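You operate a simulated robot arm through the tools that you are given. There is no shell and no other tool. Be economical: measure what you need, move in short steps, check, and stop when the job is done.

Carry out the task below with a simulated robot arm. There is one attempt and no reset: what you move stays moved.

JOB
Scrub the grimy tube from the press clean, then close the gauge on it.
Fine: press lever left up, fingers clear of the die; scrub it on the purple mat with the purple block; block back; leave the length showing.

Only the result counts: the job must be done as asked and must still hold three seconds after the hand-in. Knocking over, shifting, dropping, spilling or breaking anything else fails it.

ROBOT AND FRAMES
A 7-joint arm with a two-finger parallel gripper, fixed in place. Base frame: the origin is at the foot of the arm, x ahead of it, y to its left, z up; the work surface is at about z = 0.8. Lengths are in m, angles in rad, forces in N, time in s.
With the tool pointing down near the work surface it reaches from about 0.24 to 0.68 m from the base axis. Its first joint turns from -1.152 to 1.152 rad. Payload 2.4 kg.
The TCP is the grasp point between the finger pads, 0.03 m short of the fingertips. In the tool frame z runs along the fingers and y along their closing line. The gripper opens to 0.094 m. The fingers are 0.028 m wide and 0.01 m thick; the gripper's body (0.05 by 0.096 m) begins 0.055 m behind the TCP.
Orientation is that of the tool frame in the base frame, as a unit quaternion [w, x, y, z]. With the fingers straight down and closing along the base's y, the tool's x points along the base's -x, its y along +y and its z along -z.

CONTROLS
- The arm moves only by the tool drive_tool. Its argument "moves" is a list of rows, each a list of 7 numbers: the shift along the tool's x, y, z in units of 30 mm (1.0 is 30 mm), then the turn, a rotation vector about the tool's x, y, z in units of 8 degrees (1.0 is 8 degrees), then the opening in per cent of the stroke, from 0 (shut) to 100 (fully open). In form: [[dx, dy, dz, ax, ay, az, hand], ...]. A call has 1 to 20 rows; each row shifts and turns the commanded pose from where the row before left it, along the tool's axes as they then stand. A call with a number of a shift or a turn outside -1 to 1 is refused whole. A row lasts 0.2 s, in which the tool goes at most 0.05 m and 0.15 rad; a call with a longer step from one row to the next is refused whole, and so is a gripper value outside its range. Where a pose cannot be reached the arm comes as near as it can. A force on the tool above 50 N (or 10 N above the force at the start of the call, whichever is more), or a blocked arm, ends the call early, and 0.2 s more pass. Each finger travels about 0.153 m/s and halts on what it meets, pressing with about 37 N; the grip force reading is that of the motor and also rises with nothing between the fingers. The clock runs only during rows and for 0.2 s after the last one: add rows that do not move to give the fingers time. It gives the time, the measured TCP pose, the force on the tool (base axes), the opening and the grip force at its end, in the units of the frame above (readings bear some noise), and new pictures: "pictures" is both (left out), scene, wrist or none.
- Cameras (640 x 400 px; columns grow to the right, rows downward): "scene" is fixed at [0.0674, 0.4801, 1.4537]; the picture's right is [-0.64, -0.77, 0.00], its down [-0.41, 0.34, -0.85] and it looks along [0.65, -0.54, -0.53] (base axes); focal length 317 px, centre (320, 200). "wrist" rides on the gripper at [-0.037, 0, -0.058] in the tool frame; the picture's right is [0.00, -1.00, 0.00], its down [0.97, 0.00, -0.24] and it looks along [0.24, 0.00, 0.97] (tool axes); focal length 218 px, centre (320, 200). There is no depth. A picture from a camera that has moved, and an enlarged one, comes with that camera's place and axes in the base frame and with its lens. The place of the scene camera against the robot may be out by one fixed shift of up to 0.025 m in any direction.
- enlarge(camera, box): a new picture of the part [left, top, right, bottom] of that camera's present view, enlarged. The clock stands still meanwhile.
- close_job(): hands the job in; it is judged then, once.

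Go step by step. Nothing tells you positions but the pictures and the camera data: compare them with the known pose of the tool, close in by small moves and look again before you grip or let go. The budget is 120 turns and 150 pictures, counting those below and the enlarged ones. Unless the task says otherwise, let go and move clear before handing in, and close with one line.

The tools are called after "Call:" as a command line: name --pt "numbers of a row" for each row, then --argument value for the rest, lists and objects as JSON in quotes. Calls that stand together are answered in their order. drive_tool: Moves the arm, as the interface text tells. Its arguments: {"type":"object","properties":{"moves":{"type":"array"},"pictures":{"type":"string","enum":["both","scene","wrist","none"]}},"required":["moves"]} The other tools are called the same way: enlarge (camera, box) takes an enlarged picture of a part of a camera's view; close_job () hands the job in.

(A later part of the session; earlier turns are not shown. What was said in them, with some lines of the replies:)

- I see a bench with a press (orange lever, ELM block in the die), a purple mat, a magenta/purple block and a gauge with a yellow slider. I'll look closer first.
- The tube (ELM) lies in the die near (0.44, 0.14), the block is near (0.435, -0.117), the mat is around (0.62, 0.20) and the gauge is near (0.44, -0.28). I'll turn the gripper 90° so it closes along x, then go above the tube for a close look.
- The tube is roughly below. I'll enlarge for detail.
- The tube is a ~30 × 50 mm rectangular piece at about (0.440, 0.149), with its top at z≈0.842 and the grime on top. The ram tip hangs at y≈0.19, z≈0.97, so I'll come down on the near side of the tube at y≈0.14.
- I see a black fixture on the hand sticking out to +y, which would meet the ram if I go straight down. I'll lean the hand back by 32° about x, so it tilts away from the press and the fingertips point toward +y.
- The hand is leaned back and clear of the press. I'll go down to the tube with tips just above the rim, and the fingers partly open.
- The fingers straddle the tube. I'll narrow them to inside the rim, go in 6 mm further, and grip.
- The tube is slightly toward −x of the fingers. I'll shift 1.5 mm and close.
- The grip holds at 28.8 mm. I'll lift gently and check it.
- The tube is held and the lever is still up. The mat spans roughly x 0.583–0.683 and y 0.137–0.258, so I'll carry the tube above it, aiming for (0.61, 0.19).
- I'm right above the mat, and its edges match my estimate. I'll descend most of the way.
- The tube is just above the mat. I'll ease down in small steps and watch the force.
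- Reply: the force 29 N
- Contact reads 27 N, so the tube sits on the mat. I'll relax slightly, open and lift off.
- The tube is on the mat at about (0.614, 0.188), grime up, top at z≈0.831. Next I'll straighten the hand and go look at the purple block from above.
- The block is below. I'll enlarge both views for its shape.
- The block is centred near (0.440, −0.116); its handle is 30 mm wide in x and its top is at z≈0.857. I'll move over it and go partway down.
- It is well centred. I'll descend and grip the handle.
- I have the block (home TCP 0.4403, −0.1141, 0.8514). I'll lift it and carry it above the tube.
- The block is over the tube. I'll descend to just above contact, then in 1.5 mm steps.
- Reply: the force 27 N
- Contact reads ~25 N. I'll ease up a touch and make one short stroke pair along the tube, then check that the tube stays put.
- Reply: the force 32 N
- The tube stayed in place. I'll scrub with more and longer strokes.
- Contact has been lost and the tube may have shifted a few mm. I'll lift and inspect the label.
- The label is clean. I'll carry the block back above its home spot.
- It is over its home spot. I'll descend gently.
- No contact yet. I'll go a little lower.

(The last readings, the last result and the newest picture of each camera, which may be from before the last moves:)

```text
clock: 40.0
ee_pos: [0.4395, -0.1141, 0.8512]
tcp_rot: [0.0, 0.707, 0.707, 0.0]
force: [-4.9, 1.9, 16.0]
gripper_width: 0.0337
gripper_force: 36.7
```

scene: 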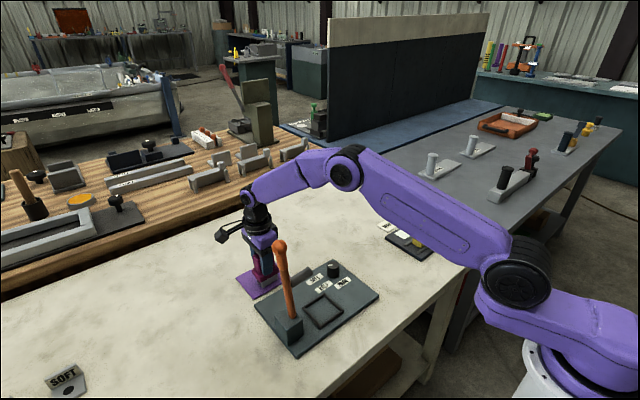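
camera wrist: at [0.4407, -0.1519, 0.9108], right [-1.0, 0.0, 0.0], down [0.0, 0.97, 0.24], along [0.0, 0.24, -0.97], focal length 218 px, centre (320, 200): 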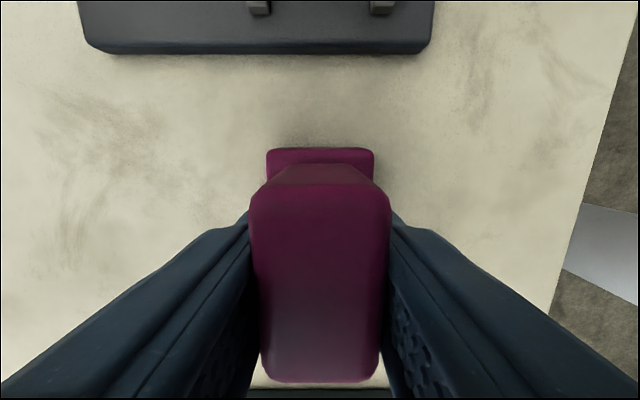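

The block has touched down (16 N). I'll relax a hair, open, and rise.

Call:
drive_tool --pt "0 0 -0.015 0 0 0 20" --pt "0 0 0 0 0 0 55" --pt "0 0 0 0 0 0 65" --pt "0 0 0 0 0 0 65" --pt "0 0 -0.5 0 0 0 65" --pt "0 0 -0.9 0 0 0 70" --pt "0 0 -0.9 0 0 0 70" --pt "0 0 -0.9 0 0 0 70"

```text
clock: 41.8
ee_pos: [0.4381, -0.1155, 0.9461]
tcp_rot: [0.0, 0.707, 0.707, 0.0]
force: [0.3, 0.1, -0.2]
gripper_width: 0.0657
gripper_force: 0.0
camera wrist: at [0.4392, -0.1527, 1.0039], right [-1.0, 0.0, 0.0], down [0.0, 0.97, 0.24], along [0.0, 0.24, -0.97], focal length 218 px, centre (320, 200)
```

scene: 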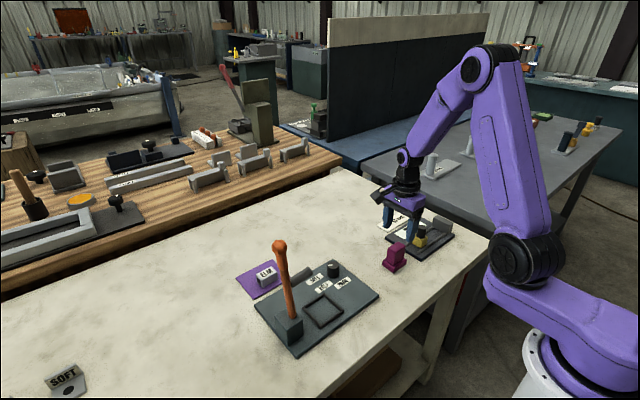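
wrist: 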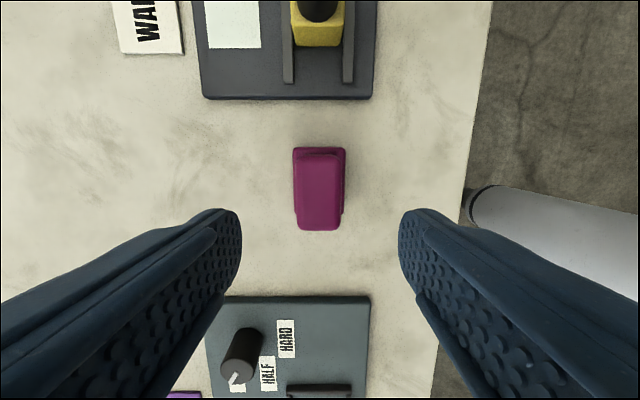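

The block is back on its spot. While here I'll survey the gauge from above before fetching the tube.

Call:
drive_tool --pt "-0.9 0 -0.3 0 0 0 80" --pt "-0.9 0 -0.3 0 0 0 100" --pt "-0.9 0 -0.3 0 0 0 100" --pt "-0.9 0 -0.3 0 0 0 100" --pt "-0.9 0 0 0 0 0 100" --pt "-0.9 0 0 0 0 0 100" --pictures "none"

Call:
enlarge --camera "wrist" --box '[200, 100, 440, 250]'

Call:
enlarge --camera "scene" --box '[368, 195, 464, 265]'

```text
clock: 43.2
ee_pos: [0.4386, -0.2767, 0.9823]
tcp_rot: [0.0, 0.708, 0.707, 0.0]
force: [-0.9, 0.0, -0.1]
gripper_width: 0.0938
gripper_force: 0.1
```

```text
2.67 times, centred on (320, 175) of wrist
camera zoom: at [0.4407, -0.3144, 1.0399], right [-1.0, 0.0, 0.0], down [0.0, 0.97, 0.24], along [0.0, 0.24, -0.97], focal length 582 px, centre (320, 267)
```

zoom: 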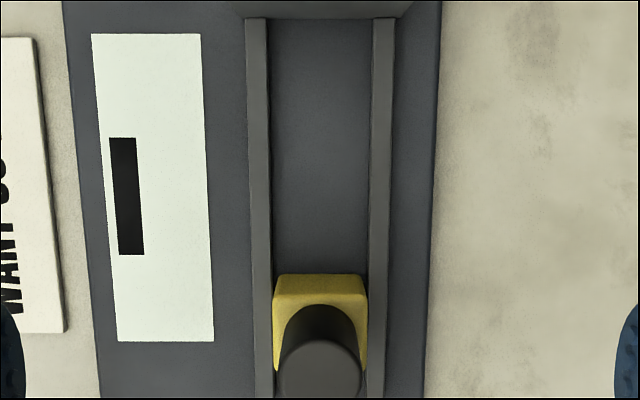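

```text
5.71 times, centred on (416, 230) of scene
camera zoom: at [0.0674, 0.4801, 1.4537], right [-0.64, -0.77, 0.0], down [-0.41, 0.34, -0.85], along [0.65, -0.54, -0.53], focal length 1813 px, centre (-229, 29)
```

zoom: 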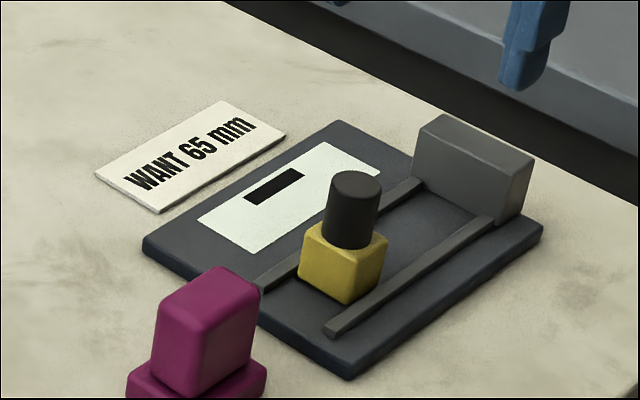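

The gauge channel is centred at x≈0.441, 38 mm wide, with the stop face at y≈−0.350 and the slider face at y≈−0.256. So the tube fits along y. Next I'll fetch the tube from the mat.

Call:
drive_tool --pt "0.857 0.344 0 0 0 0 70" --pt "0.857 0.344 0 0 0 0 70" --pt "0.857 0.344 0 0 0 0 70" --pt "0.857 0.344 0 0 0 0 70" --pt "0.857 0.344 0 0 0 0 70" --pt "0.857 0.344 0 0 0 0 70" --pt "0.857 0.344 0 0 0 0 70" --pt "0.857 0.344 0 0 0 0 70" --pt "0.857 0.344 0 0 0 0 70" --pt "0.857 0.344 0 0 0 0 70" --pt "0.857 0.344 0 0 0 0 70" --pt "0.857 0.344 0 0 0 0 70" --pt "0.857 0.344 0 0 0 0 70" --pt "0.857 0.344 0 0 0 0 70" --pt "0.857 0.344 0 0 0 0 70" --pt "0.857 0.344 0 0 0 0 70" --pt "0.6 0.344 0.8 0 0 0 70" --pictures "wrist"

Call:
enlarge --camera "wrist" --box '[240, 130, 400, 250]'

```text
clock: 46.8
ee_pos: [0.6176, 0.1527, 0.9564]
tcp_rot: [0.0, 0.707, 0.707, 0.0]
force: [0.0, 0.9, 0.8]
gripper_width: 0.0657
gripper_force: 0.1
camera wrist: at [0.6175, 0.1151, 1.0138], right [-1.0, 0.0, 0.0], down [0.0, 0.97, 0.24], along [0.0, 0.24, -0.97], focal length 218 px, centre (320, 200)
```

wrist: 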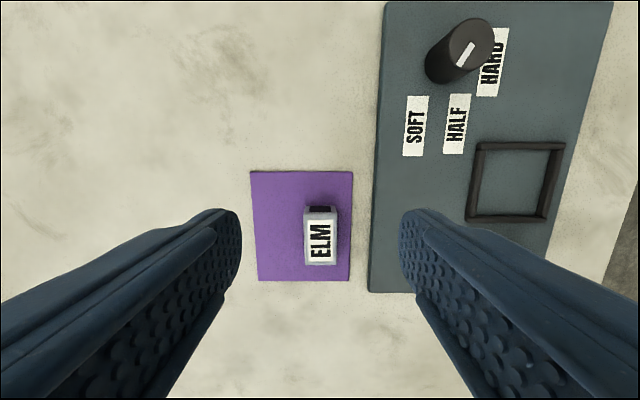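

```text
3.33 times, centred on (320, 190) of wrist
camera zoom: at [0.6175, 0.1151, 1.0138], right [-1.0, 0.0, 0.0], down [0.0, 0.97, 0.24], along [0.0, 0.24, -0.97], focal length 728 px, centre (320, 233)
```

zoom: 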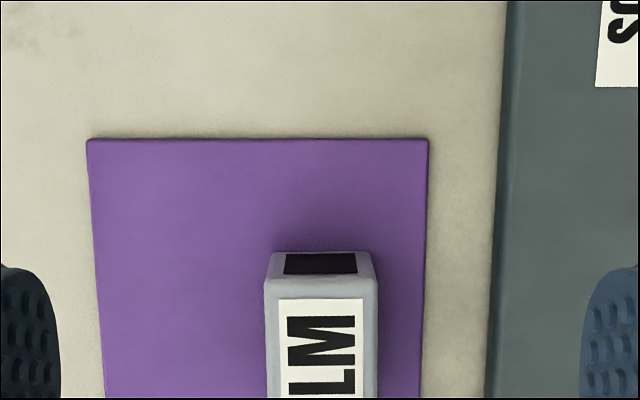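

The tube is straight, centred at about (0.6175, 0.1975). I'll move over it and descend.

Call:
drive_tool --pt "0.747 0 0 0 0 0 65" --pt "0.747 0 0 0 0 0 65" --pt "0 0 0.9 0 0 0 65" --pt "0 0 0.9 0 0 0 65" --pt "0 0 0.8 0 0 0 65" --pictures "wrist"

```text
clock: 48.0
ee_pos: [0.6145, 0.1989, 0.8808]
tcp_rot: [0.0, 0.707, 0.707, 0.001]
force: [-0.1, 0.1, -0.3]
gripper_width: 0.061
gripper_force: 0.0
camera wrist: at [0.6154, 0.1613, 0.9372], right [-1.0, 0.0, 0.0], down [0.0, 0.97, 0.24], along [0.0, 0.24, -0.97], focal length 218 px, centre (320, 200)
```

wrist: 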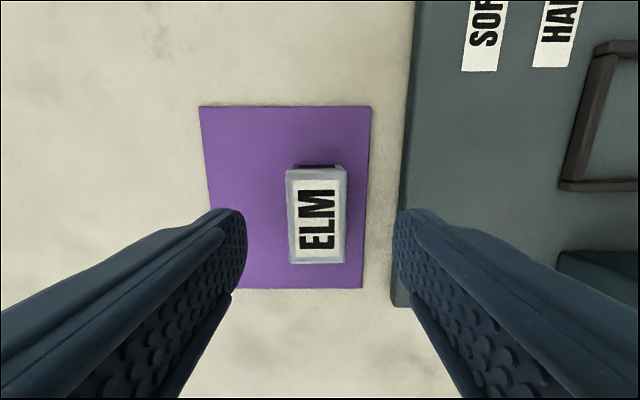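

It is aligned. I'll go down and grip.

Call:
drive_tool --pt "0 0.04 0.56 0 0 0 60" --pt "0 0 0.56 0 0 0 50" --pt "0 0 0 0 0 0 20" --pt "0 0 0 0 0 0 20" --pt "0 0 0 0 0 0 20" --pictures "wrist"

```text
clock: 49.2
ee_pos: [0.6167, 0.1969, 0.8467]
tcp_rot: [0.0, 0.707, 0.707, 0.0]
force: [-2.4, 0.5, 4.6]
gripper_width: 0.0288
gripper_force: 36.5
camera wrist: at [0.6177, 0.1591, 0.9058], right [-1.0, 0.0, 0.0], down [0.0, 0.97, 0.24], along [0.0, 0.24, -0.97], focal length 218 px, centre (320, 200)
```

wrist: 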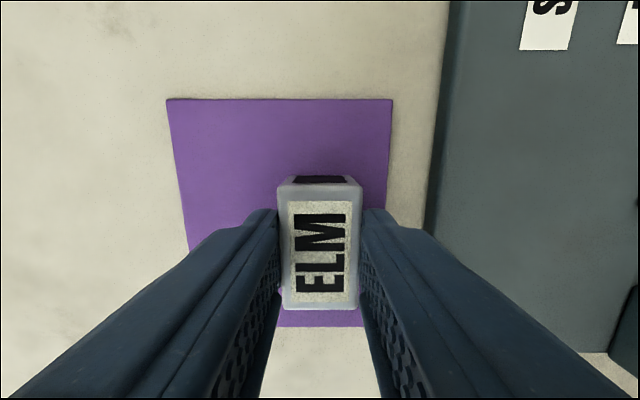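

The tube is gripped centrally. I'll lift it and carry it toward the gauge.

Call:
drive_tool --pt "0 0 -0.5 0 0 0 20" --pt "0 0 -0.95 0 0 0 20" --pt "0 0 -0.95 0 0 0 20" --pt "0 0 -0.95 0 0 0 20" --pt "0 0 -0.45 0 0 0 20" --pt "-0.855 -0.2935 0 0 0 0 20" --pt "-0.855 -0.2935 0 0 0 0 20" --pt "-0.855 -0.2935 0 0 0 0 20" --pt "-0.855 -0.2935 0 0 0 0 20" --pt "-0.855 -0.2935 0 0 0 0 20" --pt "-0.855 -0.2935 0 0 0 0 20" --pt "-0.855 -0.2935 0 0 0 0 20" --pt "-0.855 -0.2935 0 0 0 0 20" --pt "-0.855 -0.2935 0 0 0 0 20" --pt "-0.855 -0.2935 0 0 0 0 20" --pt "-0.855 -0.2935 0 0 0 0 20" --pt "-0.855 -0.2935 0 0 0 0 20" --pt "-0.855 -0.2935 0 0 0 0 20" --pt "-0.855 -0.2935 0 0 0 0 20" --pictures "none"

Call:
drive_tool --pt "-0.855 -0.2935 0 0 0 0 20" --pt "-0.855 -0.2935 0 0 0 0 20" --pt "-0.855 -0.2935 0 0 0 0 20" --pt "-0.855 -0.2935 0 0 0 0 20" --pt "-0.855 -0.2935 0 0 0 0 20" --pt "-0.855 -0.2935 0 0 0 0 20"

Call:
enlarge --camera "scene" --box '[368, 185, 480, 265]'

```text
clock: 53.2
ee_pos: [0.4929, -0.1606, 0.9597]
tcp_rot: [0.0, 0.707, 0.707, -0.001]
force: [0.8, -0.6, -0.3]
gripper_width: 0.0289
gripper_force: 37.2
```

```text
clock: 54.6
ee_pos: [0.4385, -0.3133, 0.963]
tcp_rot: [0.001, 0.707, 0.707, 0.0]
force: [-0.5, -0.6, 0.1]
gripper_width: 0.0286
gripper_force: 37.2
camera wrist: at [0.4398, -0.3518, 1.0203], right [-1.0, 0.0, 0.0], down [0.0, 0.97, 0.24], along [0.0, 0.24, -0.97], focal length 218 px, centre (320, 200)
```

scene: 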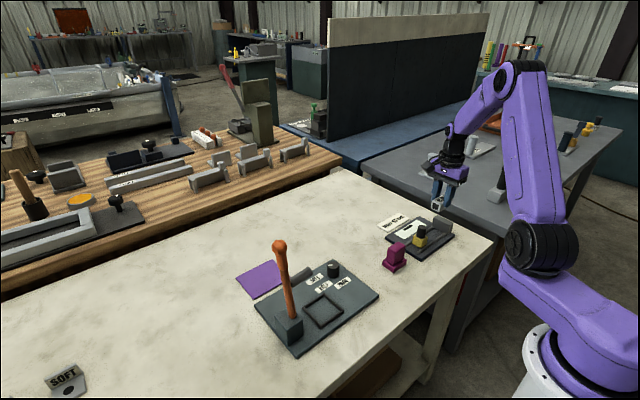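
wrist: 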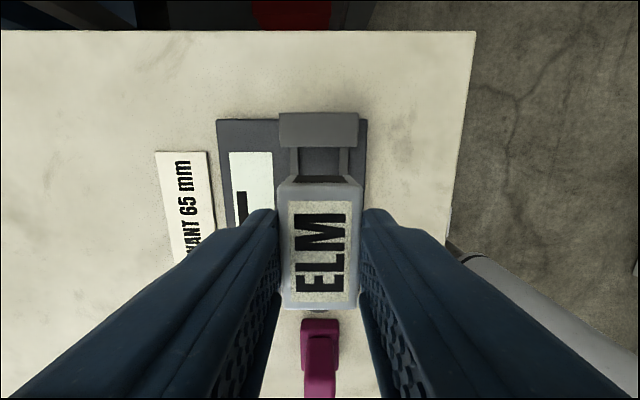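

```text
5.00 times, centred on (424, 225) of scene
camera zoom: at [0.0674, 0.4801, 1.4537], right [-0.64, -0.77, 0.0], down [-0.41, 0.34, -0.85], along [0.65, -0.54, -0.53], focal length 1586 px, centre (-200, 75)
```

zoom: 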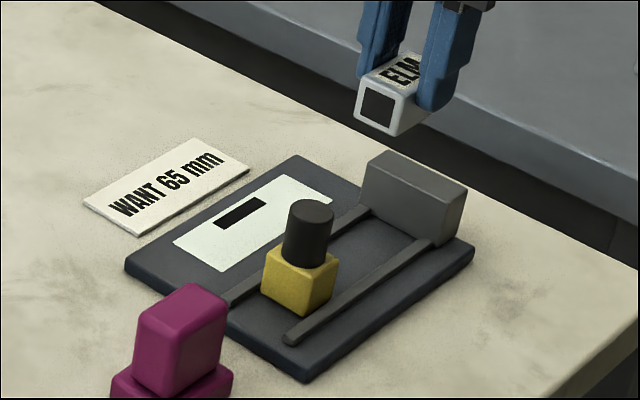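

The tube is above the channel; the stop face is at y≈−0.352 and the channel centre at x≈0.440. I'll descend partway.

Call:
drive_tool --pt "-0.1 0.02 0.9 0 0 0 20" --pt "0 0 0.9 0 0 0 20" --pt "0 0 0.8 0 0 0 20"

Call:
enlarge --camera "scene" --box '[384, 195, 480, 265]'

Call:
enlarge --camera "wrist" --box '[240, 90, 400, 190]'

```text
clock: 55.4
ee_pos: [0.4393, -0.3176, 0.8831]
tcp_rot: [0.0, 0.707, 0.707, -0.001]
force: [-0.2, 0.3, -0.5]
gripper_width: 0.0288
gripper_force: 36.8
camera wrist: at [0.4401, -0.3563, 0.9413], right [-1.0, 0.0, 0.0], down [0.0, 0.97, 0.24], along [0.0, 0.24, -0.97], focal length 218 px, centre (320, 200)
```

scene: 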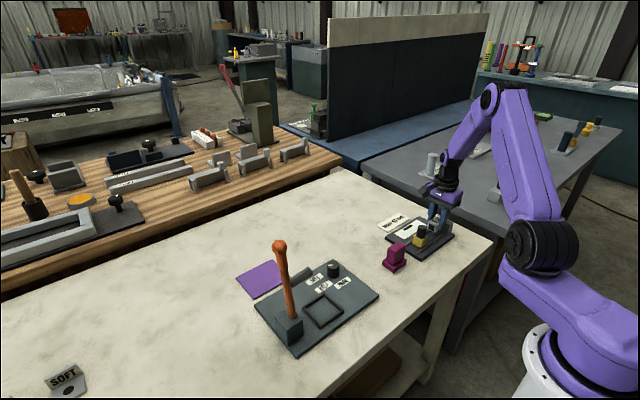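
wrist: 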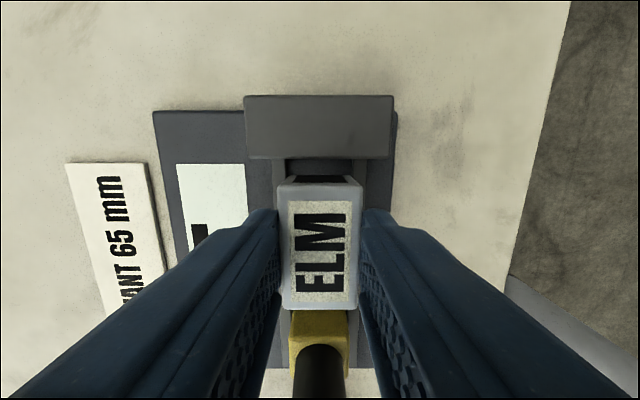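

```text
5.71 times, centred on (432, 230) of scene
camera zoom: at [0.0674, 0.4801, 1.4537], right [-0.64, -0.77, 0.0], down [-0.41, 0.34, -0.85], along [0.65, -0.54, -0.53], focal length 1813 px, centre (-320, 29)
```

zoom: 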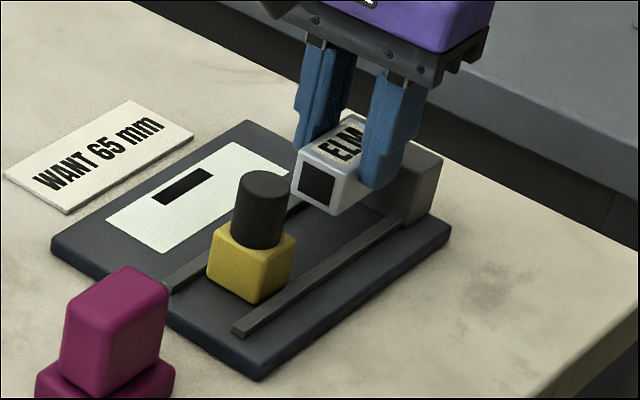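

```text
4.00 times, centred on (320, 140) of wrist
camera zoom: at [0.4401, -0.3563, 0.9413], right [-1.0, 0.0, 0.0], down [0.0, 0.97, 0.24], along [0.0, 0.24, -0.97], focal length 873 px, centre (320, 440)
```

zoom: 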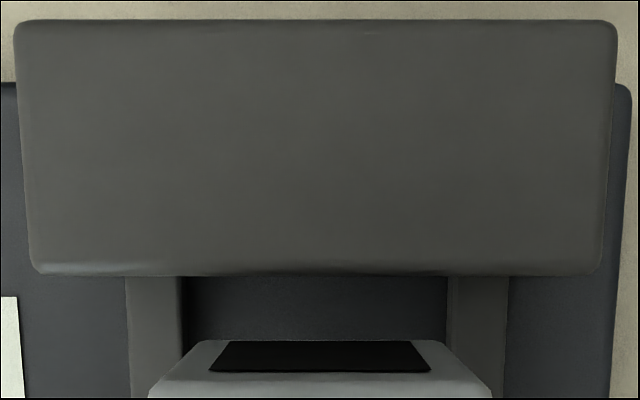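

The alignment is good, with 8 mm to the stop. I'll lower the tube into the channel gently.

Call:
drive_tool --pt "0 0 0.4 0 0 0 20" --pt "0 0 0.25 0 0 0 20" --pt "0 0 0.06 0 0 0 20" --pt "0 0 0.06 0 0 0 20" --pictures "none"

```text
clock: 56.4
ee_pos: [0.4414, -0.3178, 0.8604]
tcp_rot: [0.0, 0.707, 0.707, 0.0]
force: [0.2, 0.0, -1.0]
gripper_width: 0.0288
gripper_force: 37.3
```

Call:
drive_tool --pt "0 -0.02 0.06 0 0 0 20" --pt "0 0 0.06 0 0 0 20" --pt "0 0 0.04 0 0 0 20" --pictures "wrist"

Call:
enlarge --camera "scene" --box '[384, 195, 480, 265]'

```text
clock: 57.2
ee_pos: [0.4413, -0.3171, 0.8545]
tcp_rot: [0.001, 0.707, 0.708, 0.0]
force: [-2.0, 1.3, 15.7]
gripper_width: 0.0286
gripper_force: 36.9
camera wrist: at [0.4413, -0.3543, 0.9138], right [-1.0, 0.0, 0.0], down [0.0, 0.97, 0.24], along [0.0, 0.24, -0.97], focal length 218 px, centre (320, 200)
```

wrist: 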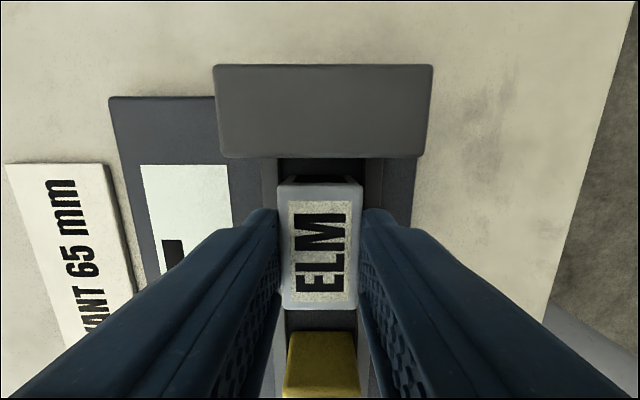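

```text
5.71 times, centred on (432, 230) of scene
camera zoom: at [0.0671, 0.4803, 1.4537], right [-0.64, -0.77, 0.0], down [-0.41, 0.34, -0.85], along [0.65, -0.54, -0.53], focal length 1813 px, centre (-320, 29)
```

zoom: 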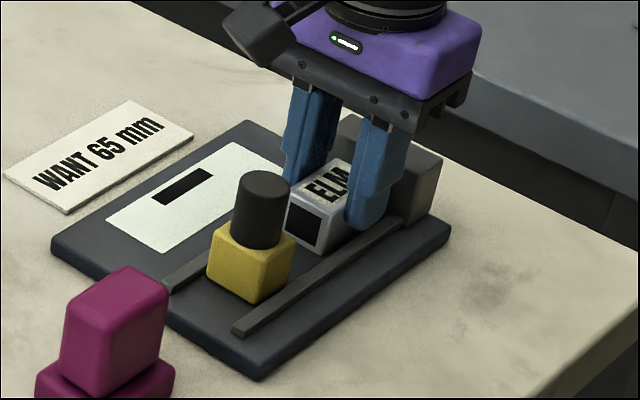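

The tube has touched down between the rails. I'll relax, open, and rise.

Call:
drive_tool --pt "0 0 -0.03 0 0 0 20" --pt "0 0 0 0 0 0 45" --pt "0 0 0 0 0 0 45" --pt "0 0 -0.4 0 0 0 45" --pt "0 0 -0.9 0 0 0 45" --pt "0 0 -0.9 0 0 0 45" --pt "0 0 -0.4 0 0 0 45"

Call:
enlarge --camera "scene" --box '[384, 195, 480, 265]'

Call:
enlarge --camera "wrist" --box '[220, 120, 420, 270]'

```text
clock: 58.8
ee_pos: [0.4411, -0.3169, 0.9334]
tcp_rot: [0.0, 0.707, 0.707, -0.001]
force: [0.1, -1.2, 0.0]
gripper_width: 0.0421
gripper_force: 0.0
camera wrist: at [0.441, -0.354, 0.9901], right [-1.0, 0.0, 0.0], down [0.0, 0.97, 0.24], along [0.0, 0.24, -0.97], focal length 218 px, centre (320, 200)
```

scene: 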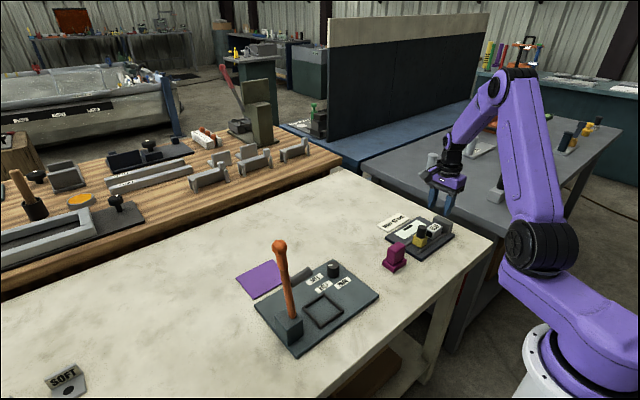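
wrist: 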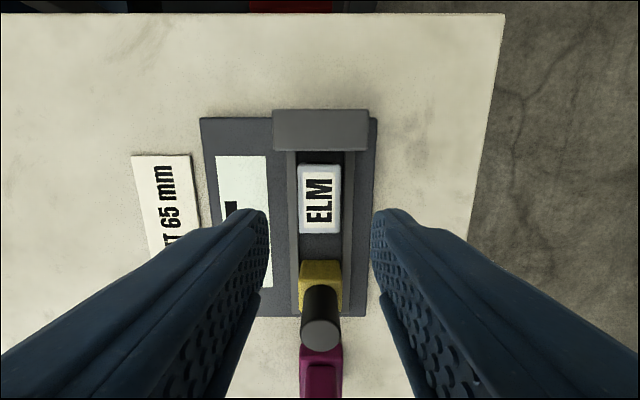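

```text
5.71 times, centred on (432, 230) of scene
camera zoom: at [0.0674, 0.4801, 1.4537], right [-0.64, -0.77, 0.0], down [-0.41, 0.34, -0.85], along [0.65, -0.54, -0.53], focal length 1813 px, centre (-320, 29)
```

zoom: 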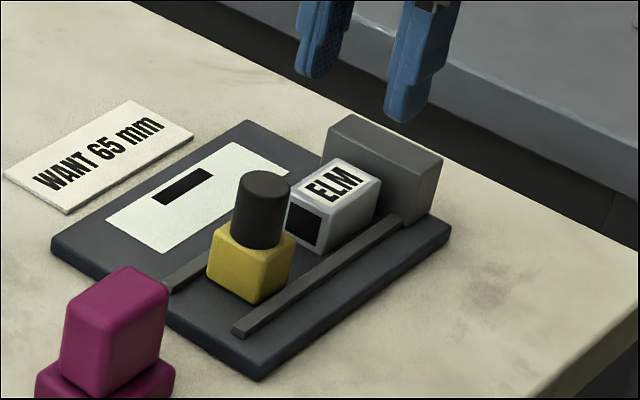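

```text
2.67 times, centred on (320, 195) of wrist
camera zoom: at [0.441, -0.354, 0.9901], right [-1.0, 0.0, 0.0], down [0.0, 0.97, 0.24], along [0.0, 0.24, -0.97], focal length 582 px, centre (320, 213)
```

zoom: 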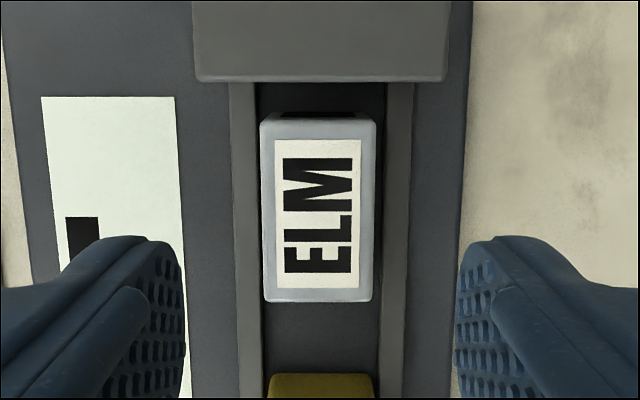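

The tube lies flat in the channel. The knob is at about (0.440, −0.242) with its top at z≈0.88. I'll move over it and descend partway to check.

Call:
drive_tool --pt "0.833 0 0 0 0 0 50" --pt "0.833 0 0 0 0 0 50" --pt "0.833 0 0 0 0 0 50" --pt "0 0 0.3 0 0 0 50"

Call:
enlarge --camera "scene" --box '[384, 195, 480, 265]'

```text
clock: 59.8
ee_pos: [0.4424, -0.2398, 0.9248]
tcp_rot: [0.0, 0.707, 0.708, -0.001]
force: [-0.4, 0.2, 0.4]
gripper_width: 0.0471
gripper_force: 0.0
camera wrist: at [0.4422, -0.2786, 0.9818], right [-1.0, 0.0, 0.0], down [0.0, 0.97, 0.24], along [0.0, 0.24, -0.97], focal length 218 px, centre (320, 200)
```

scene: 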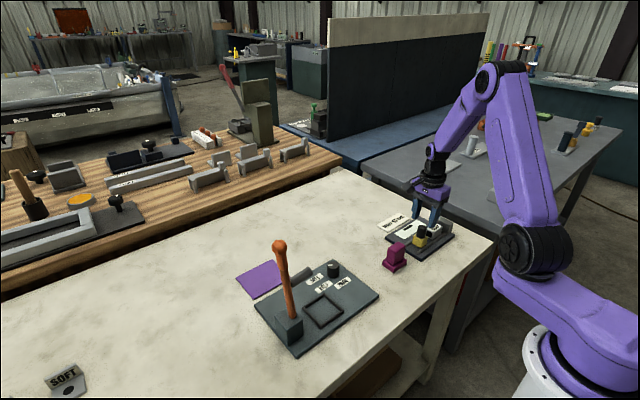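
wrist: 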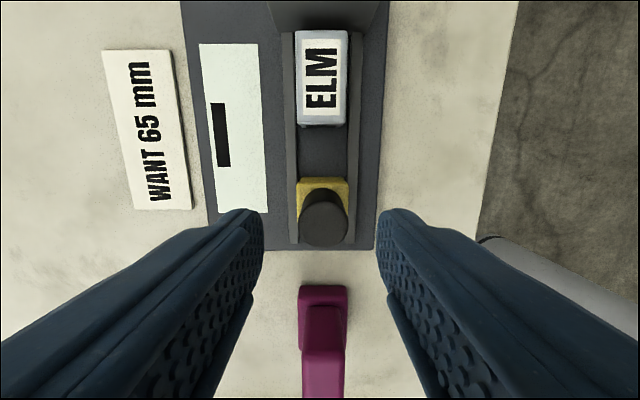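

```text
5.71 times, centred on (432, 230) of scene
camera zoom: at [0.0674, 0.4801, 1.4537], right [-0.64, -0.77, 0.0], down [-0.41, 0.34, -0.85], along [0.65, -0.54, -0.53], focal length 1813 px, centre (-320, 29)
```

zoom: 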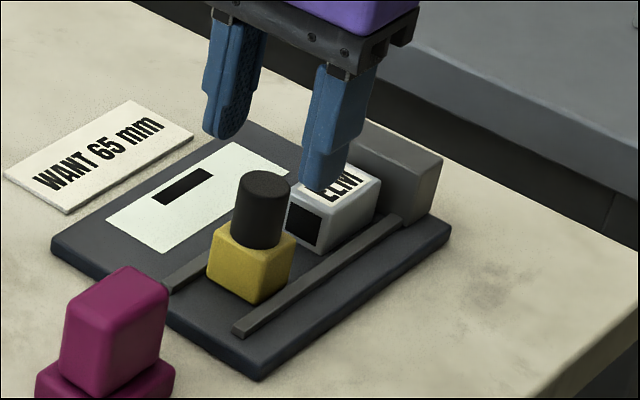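

The knob is confirmed at (0.440, −0.243). I'll descend, centre, and grip it.

Call:
drive_tool --pt "-0.1 -0.08 0.5 0 0 0 50" --pt "0 0 0.5 0 0 0 50" --pt "0 0 0.45 0 0 0 50" --pt "0 0 0 0 0 0 10" --pt "0 0 0 0 0 0 10" --pt "0 0 0 0 0 0 10"

Call:
enlarge --camera "scene" --box '[384, 195, 480, 265]'

```text
clock: 61.2
ee_pos: [0.4401, -0.2447, 0.8826]
tcp_rot: [0.002, 0.707, 0.707, 0.0]
force: [9.6, -0.3, 15.3]
gripper_width: 0.0255
gripper_force: 45.1
camera wrist: at [0.4404, -0.2825, 0.94], right [-1.0, 0.0, 0.0], down [0.0, 0.97, 0.24], along [0.0, 0.24, -0.97], focal length 218 px, centre (320, 200)
```

scene: 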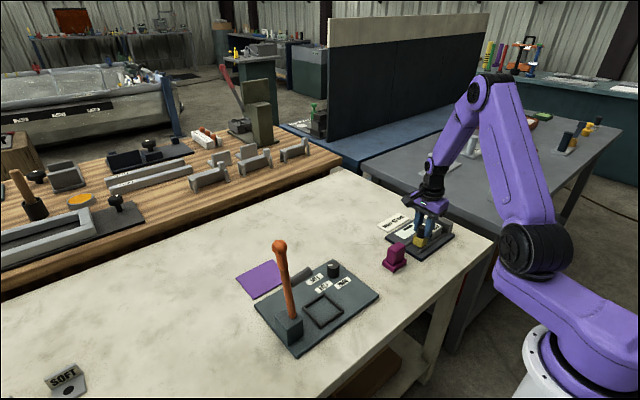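
wrist: 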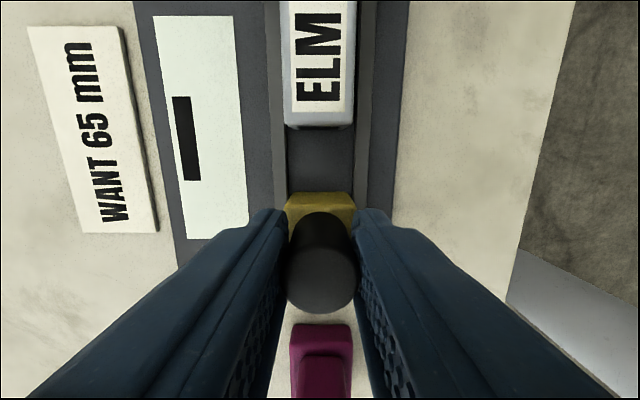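

```text
5.71 times, centred on (432, 230) of scene
camera zoom: at [0.0675, 0.4802, 1.4537], right [-0.64, -0.77, 0.0], down [-0.41, 0.34, -0.85], along [0.65, -0.54, -0.53], focal length 1813 px, centre (-320, 29)
```

zoom: 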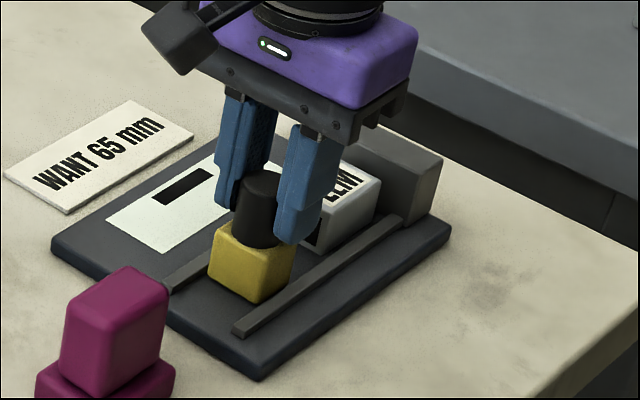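

The knob is gripped. I'll slide it 30 mm toward the tube and check.

Call:
drive_tool --pt "-0.25 0 0 0 0 0 10" --pt "-0.25 0 0 0 0 0 10" --pt "-0.25 0 0 0 0 0 10" --pt "-0.25 0 0 0 0 0 10" --pictures "wrist"

Call:
enlarge --camera "scene" --box '[384, 195, 480, 265]'

```text
clock: 62.2
ee_pos: [0.4395, -0.2759, 0.8825]
tcp_rot: [0.003, 0.707, 0.707, 0.001]
force: [24.9, 1.6, 16.6]
gripper_width: 0.0255
gripper_force: 44.7
camera wrist: at [0.4403, -0.3132, 0.94], right [-1.0, 0.0, 0.0], down [0.0, 0.97, 0.24], along [0.0, 0.24, -0.97], focal length 218 px, centre (320, 200)
```

wrist: 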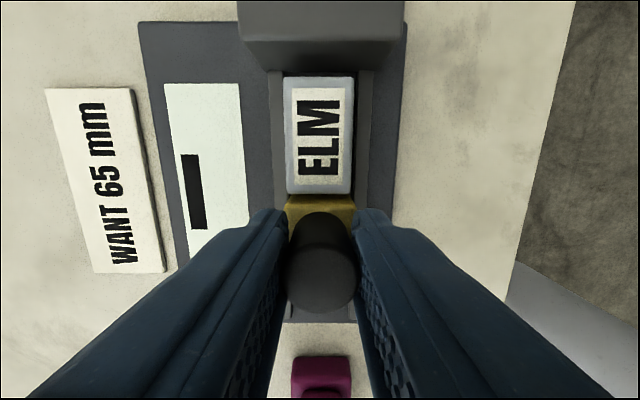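

```text
5.71 times, centred on (432, 230) of scene
camera zoom: at [0.0678, 0.4802, 1.4536], right [-0.64, -0.77, 0.0], down [-0.41, 0.34, -0.85], along [0.65, -0.54, -0.53], focal length 1813 px, centre (-320, 29)
```

zoom: 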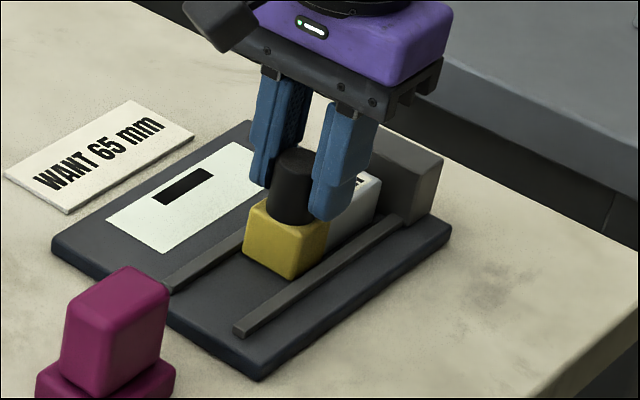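

The slider moves well. There is a sideways load of 25 N, so I'll shift 1 mm to relieve it and continue in small steps until it stops.

Call:
drive_tool --pt "0 0.03 0 0 0 0 10" --pt "-0.1 0 0 0 0 0 10" --pt "-0.1 0 0 0 0 0 10" --pt "-0.1 0 0 0 0 0 10" --pictures "none"

```text
clock: 63.2
ee_pos: [0.4397, -0.2865, 0.8818]
tcp_rot: [0.001, 0.707, 0.707, 0.0]
force: [16.6, 2.2, 12.9]
gripper_width: 0.0257
gripper_force: 45.2
```

Call:
drive_tool --pt "-0.07 0.02 0 0 0 0 10" --pt "-0.07 0 0 0 0 0 10" --pt "0 0 0 0 0 0 10" --pictures "wrist"

```text
clock: 64.0
ee_pos: [0.4407, -0.288, 0.8821]
tcp_rot: [0.002, 0.707, 0.707, 0.0]
force: [10.6, 4.4, 23.9]
gripper_width: 0.0253
gripper_force: 45.2
camera wrist: at [0.4404, -0.3264, 0.94], right [-1.0, 0.0, 0.0], down [0.0, 0.97, 0.24], along [0.0, 0.24, -0.97], focal length 218 px, centre (320, 200)
```

wrist: 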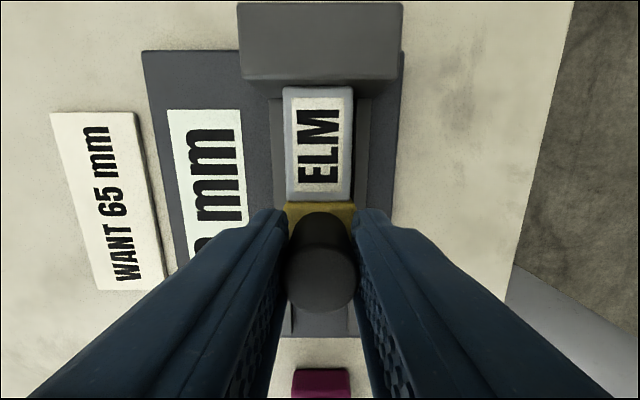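

The readout window now displays a length and the tube is against the stop. I'll give one slight extra press and look at the reading.

Call:
drive_tool --pt "-0.05 0 0 0 0 0 10" --pt "-0.03 0 0 0 0 0 10" --pt "0 0 0 0 0 0 10" --pictures "none"

Call:
enlarge --camera "scene" --box '[384, 195, 480, 265]'

```text
clock: 64.8
ee_pos: [0.4391, -0.2883, 0.8831]
tcp_rot: [0.0, 0.707, 0.708, 0.001]
force: [10.1, 20.2, 35.7]
gripper_width: 0.025
gripper_force: 44.8
```

```text
5.71 times, centred on (432, 230) of scene
camera zoom: at [0.0671, 0.4809, 1.4534], right [-0.64, -0.77, 0.0], down [-0.41, 0.34, -0.85], along [0.65, -0.54, -0.53], focal length 1813 px, centre (-320, 29)
```

zoom: 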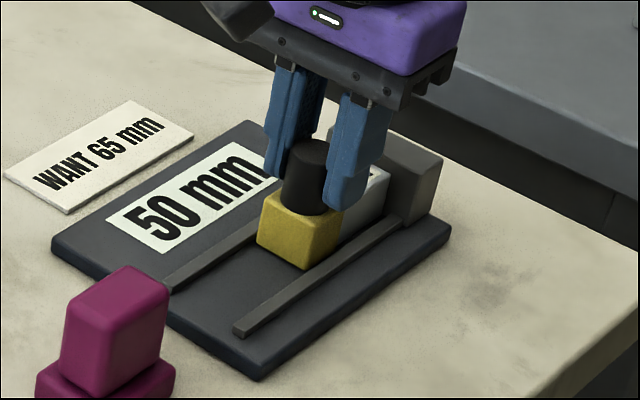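

It reads 50 mm and is pressed firmly. I'll relax the force, release and rise clear.

Call:
drive_tool --pt "0 0 -0.02 0 0 0 10" --pt "0 0 0 0 0 0 45" --pt "0 0 0 0 0 0 50" --pt "0 0 0 0 0 0 50" --pt "0 0 -0.4 0 0 0 50" --pt "0 0 -0.9 0 0 0 50" --pt "0 0 -0.9 0 0 0 50" --pt "0 0 -0.9 0 0 0 50" --pt "0 0 -0.9 0 0 0 50"

Call:
enlarge --camera "scene" --box '[376, 195, 472, 265]'

Call:
enlarge --camera "scene" --box '[220, 200, 480, 362]'

```text
clock: 66.8
ee_pos: [0.4385, -0.2911, 1.0041]
tcp_rot: [0.0, 0.707, 0.707, 0.0]
force: [-0.5, -1.0, 0.5]
gripper_width: 0.0471
gripper_force: 0.0
camera wrist: at [0.4403, -0.3285, 1.0608], right [-1.0, 0.0, 0.0], down [0.0, 0.97, 0.24], along [0.0, 0.24, -0.97], focal length 218 px, centre (320, 200)
```

scene: 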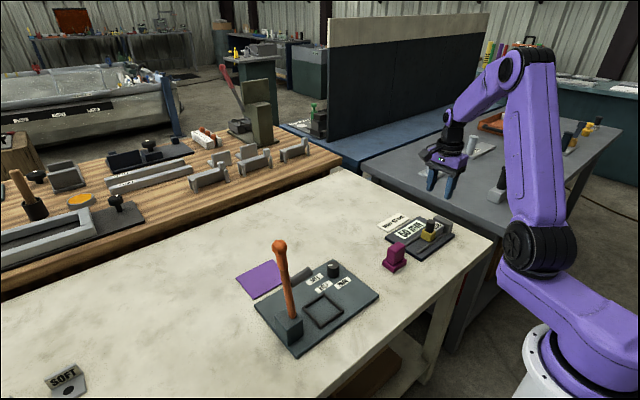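
wrist: 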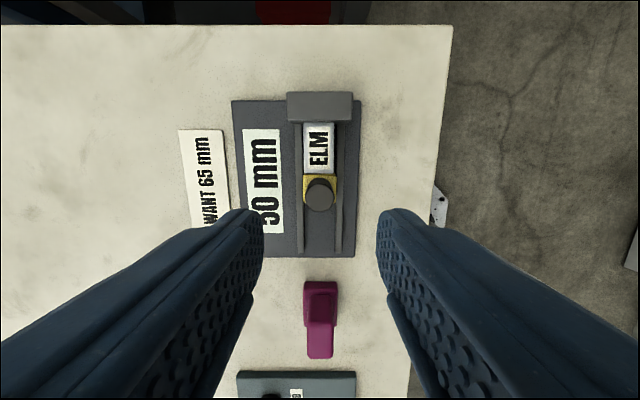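

```text
5.71 times, centred on (424, 230) of scene
camera zoom: at [0.0674, 0.4801, 1.4537], right [-0.64, -0.77, 0.0], down [-0.41, 0.34, -0.85], along [0.65, -0.54, -0.53], focal length 1813 px, centre (-274, 29)
```

zoom: 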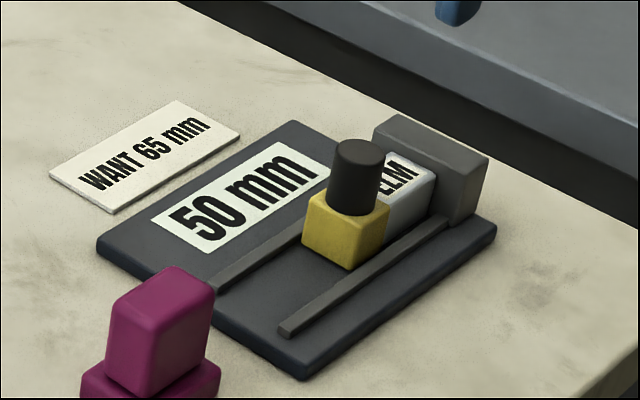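

```text
2.46 times, centred on (350, 281) of scene
camera zoom: at [0.0674, 0.4801, 1.4537], right [-0.64, -0.77, 0.0], down [-0.41, 0.34, -0.85], along [0.65, -0.54, -0.53], focal length 781 px, centre (246, 1)
```

zoom: 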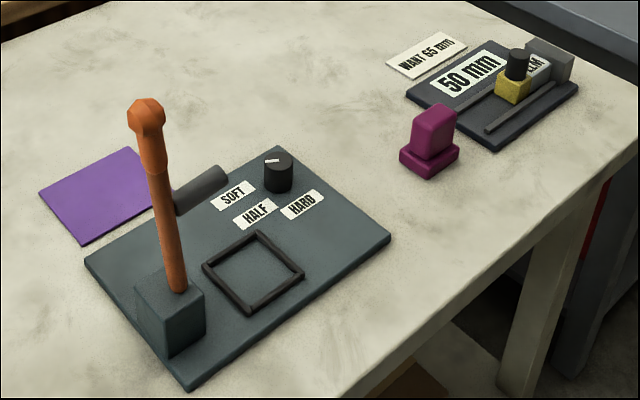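

The tube is clean, the gauge is closed on it reading 50 mm, the block is back, the lever is up, and the hand is clear. I'm handing in.

Call:
close_job

```text
The job is handed in.
```

The tube is scrubbed clean and the gauge is closed on it with the length showing: it reads 50 mm, while the card beside the gauge says "WANT 65 mm". The purple block is back in its place and the press lever is still up.
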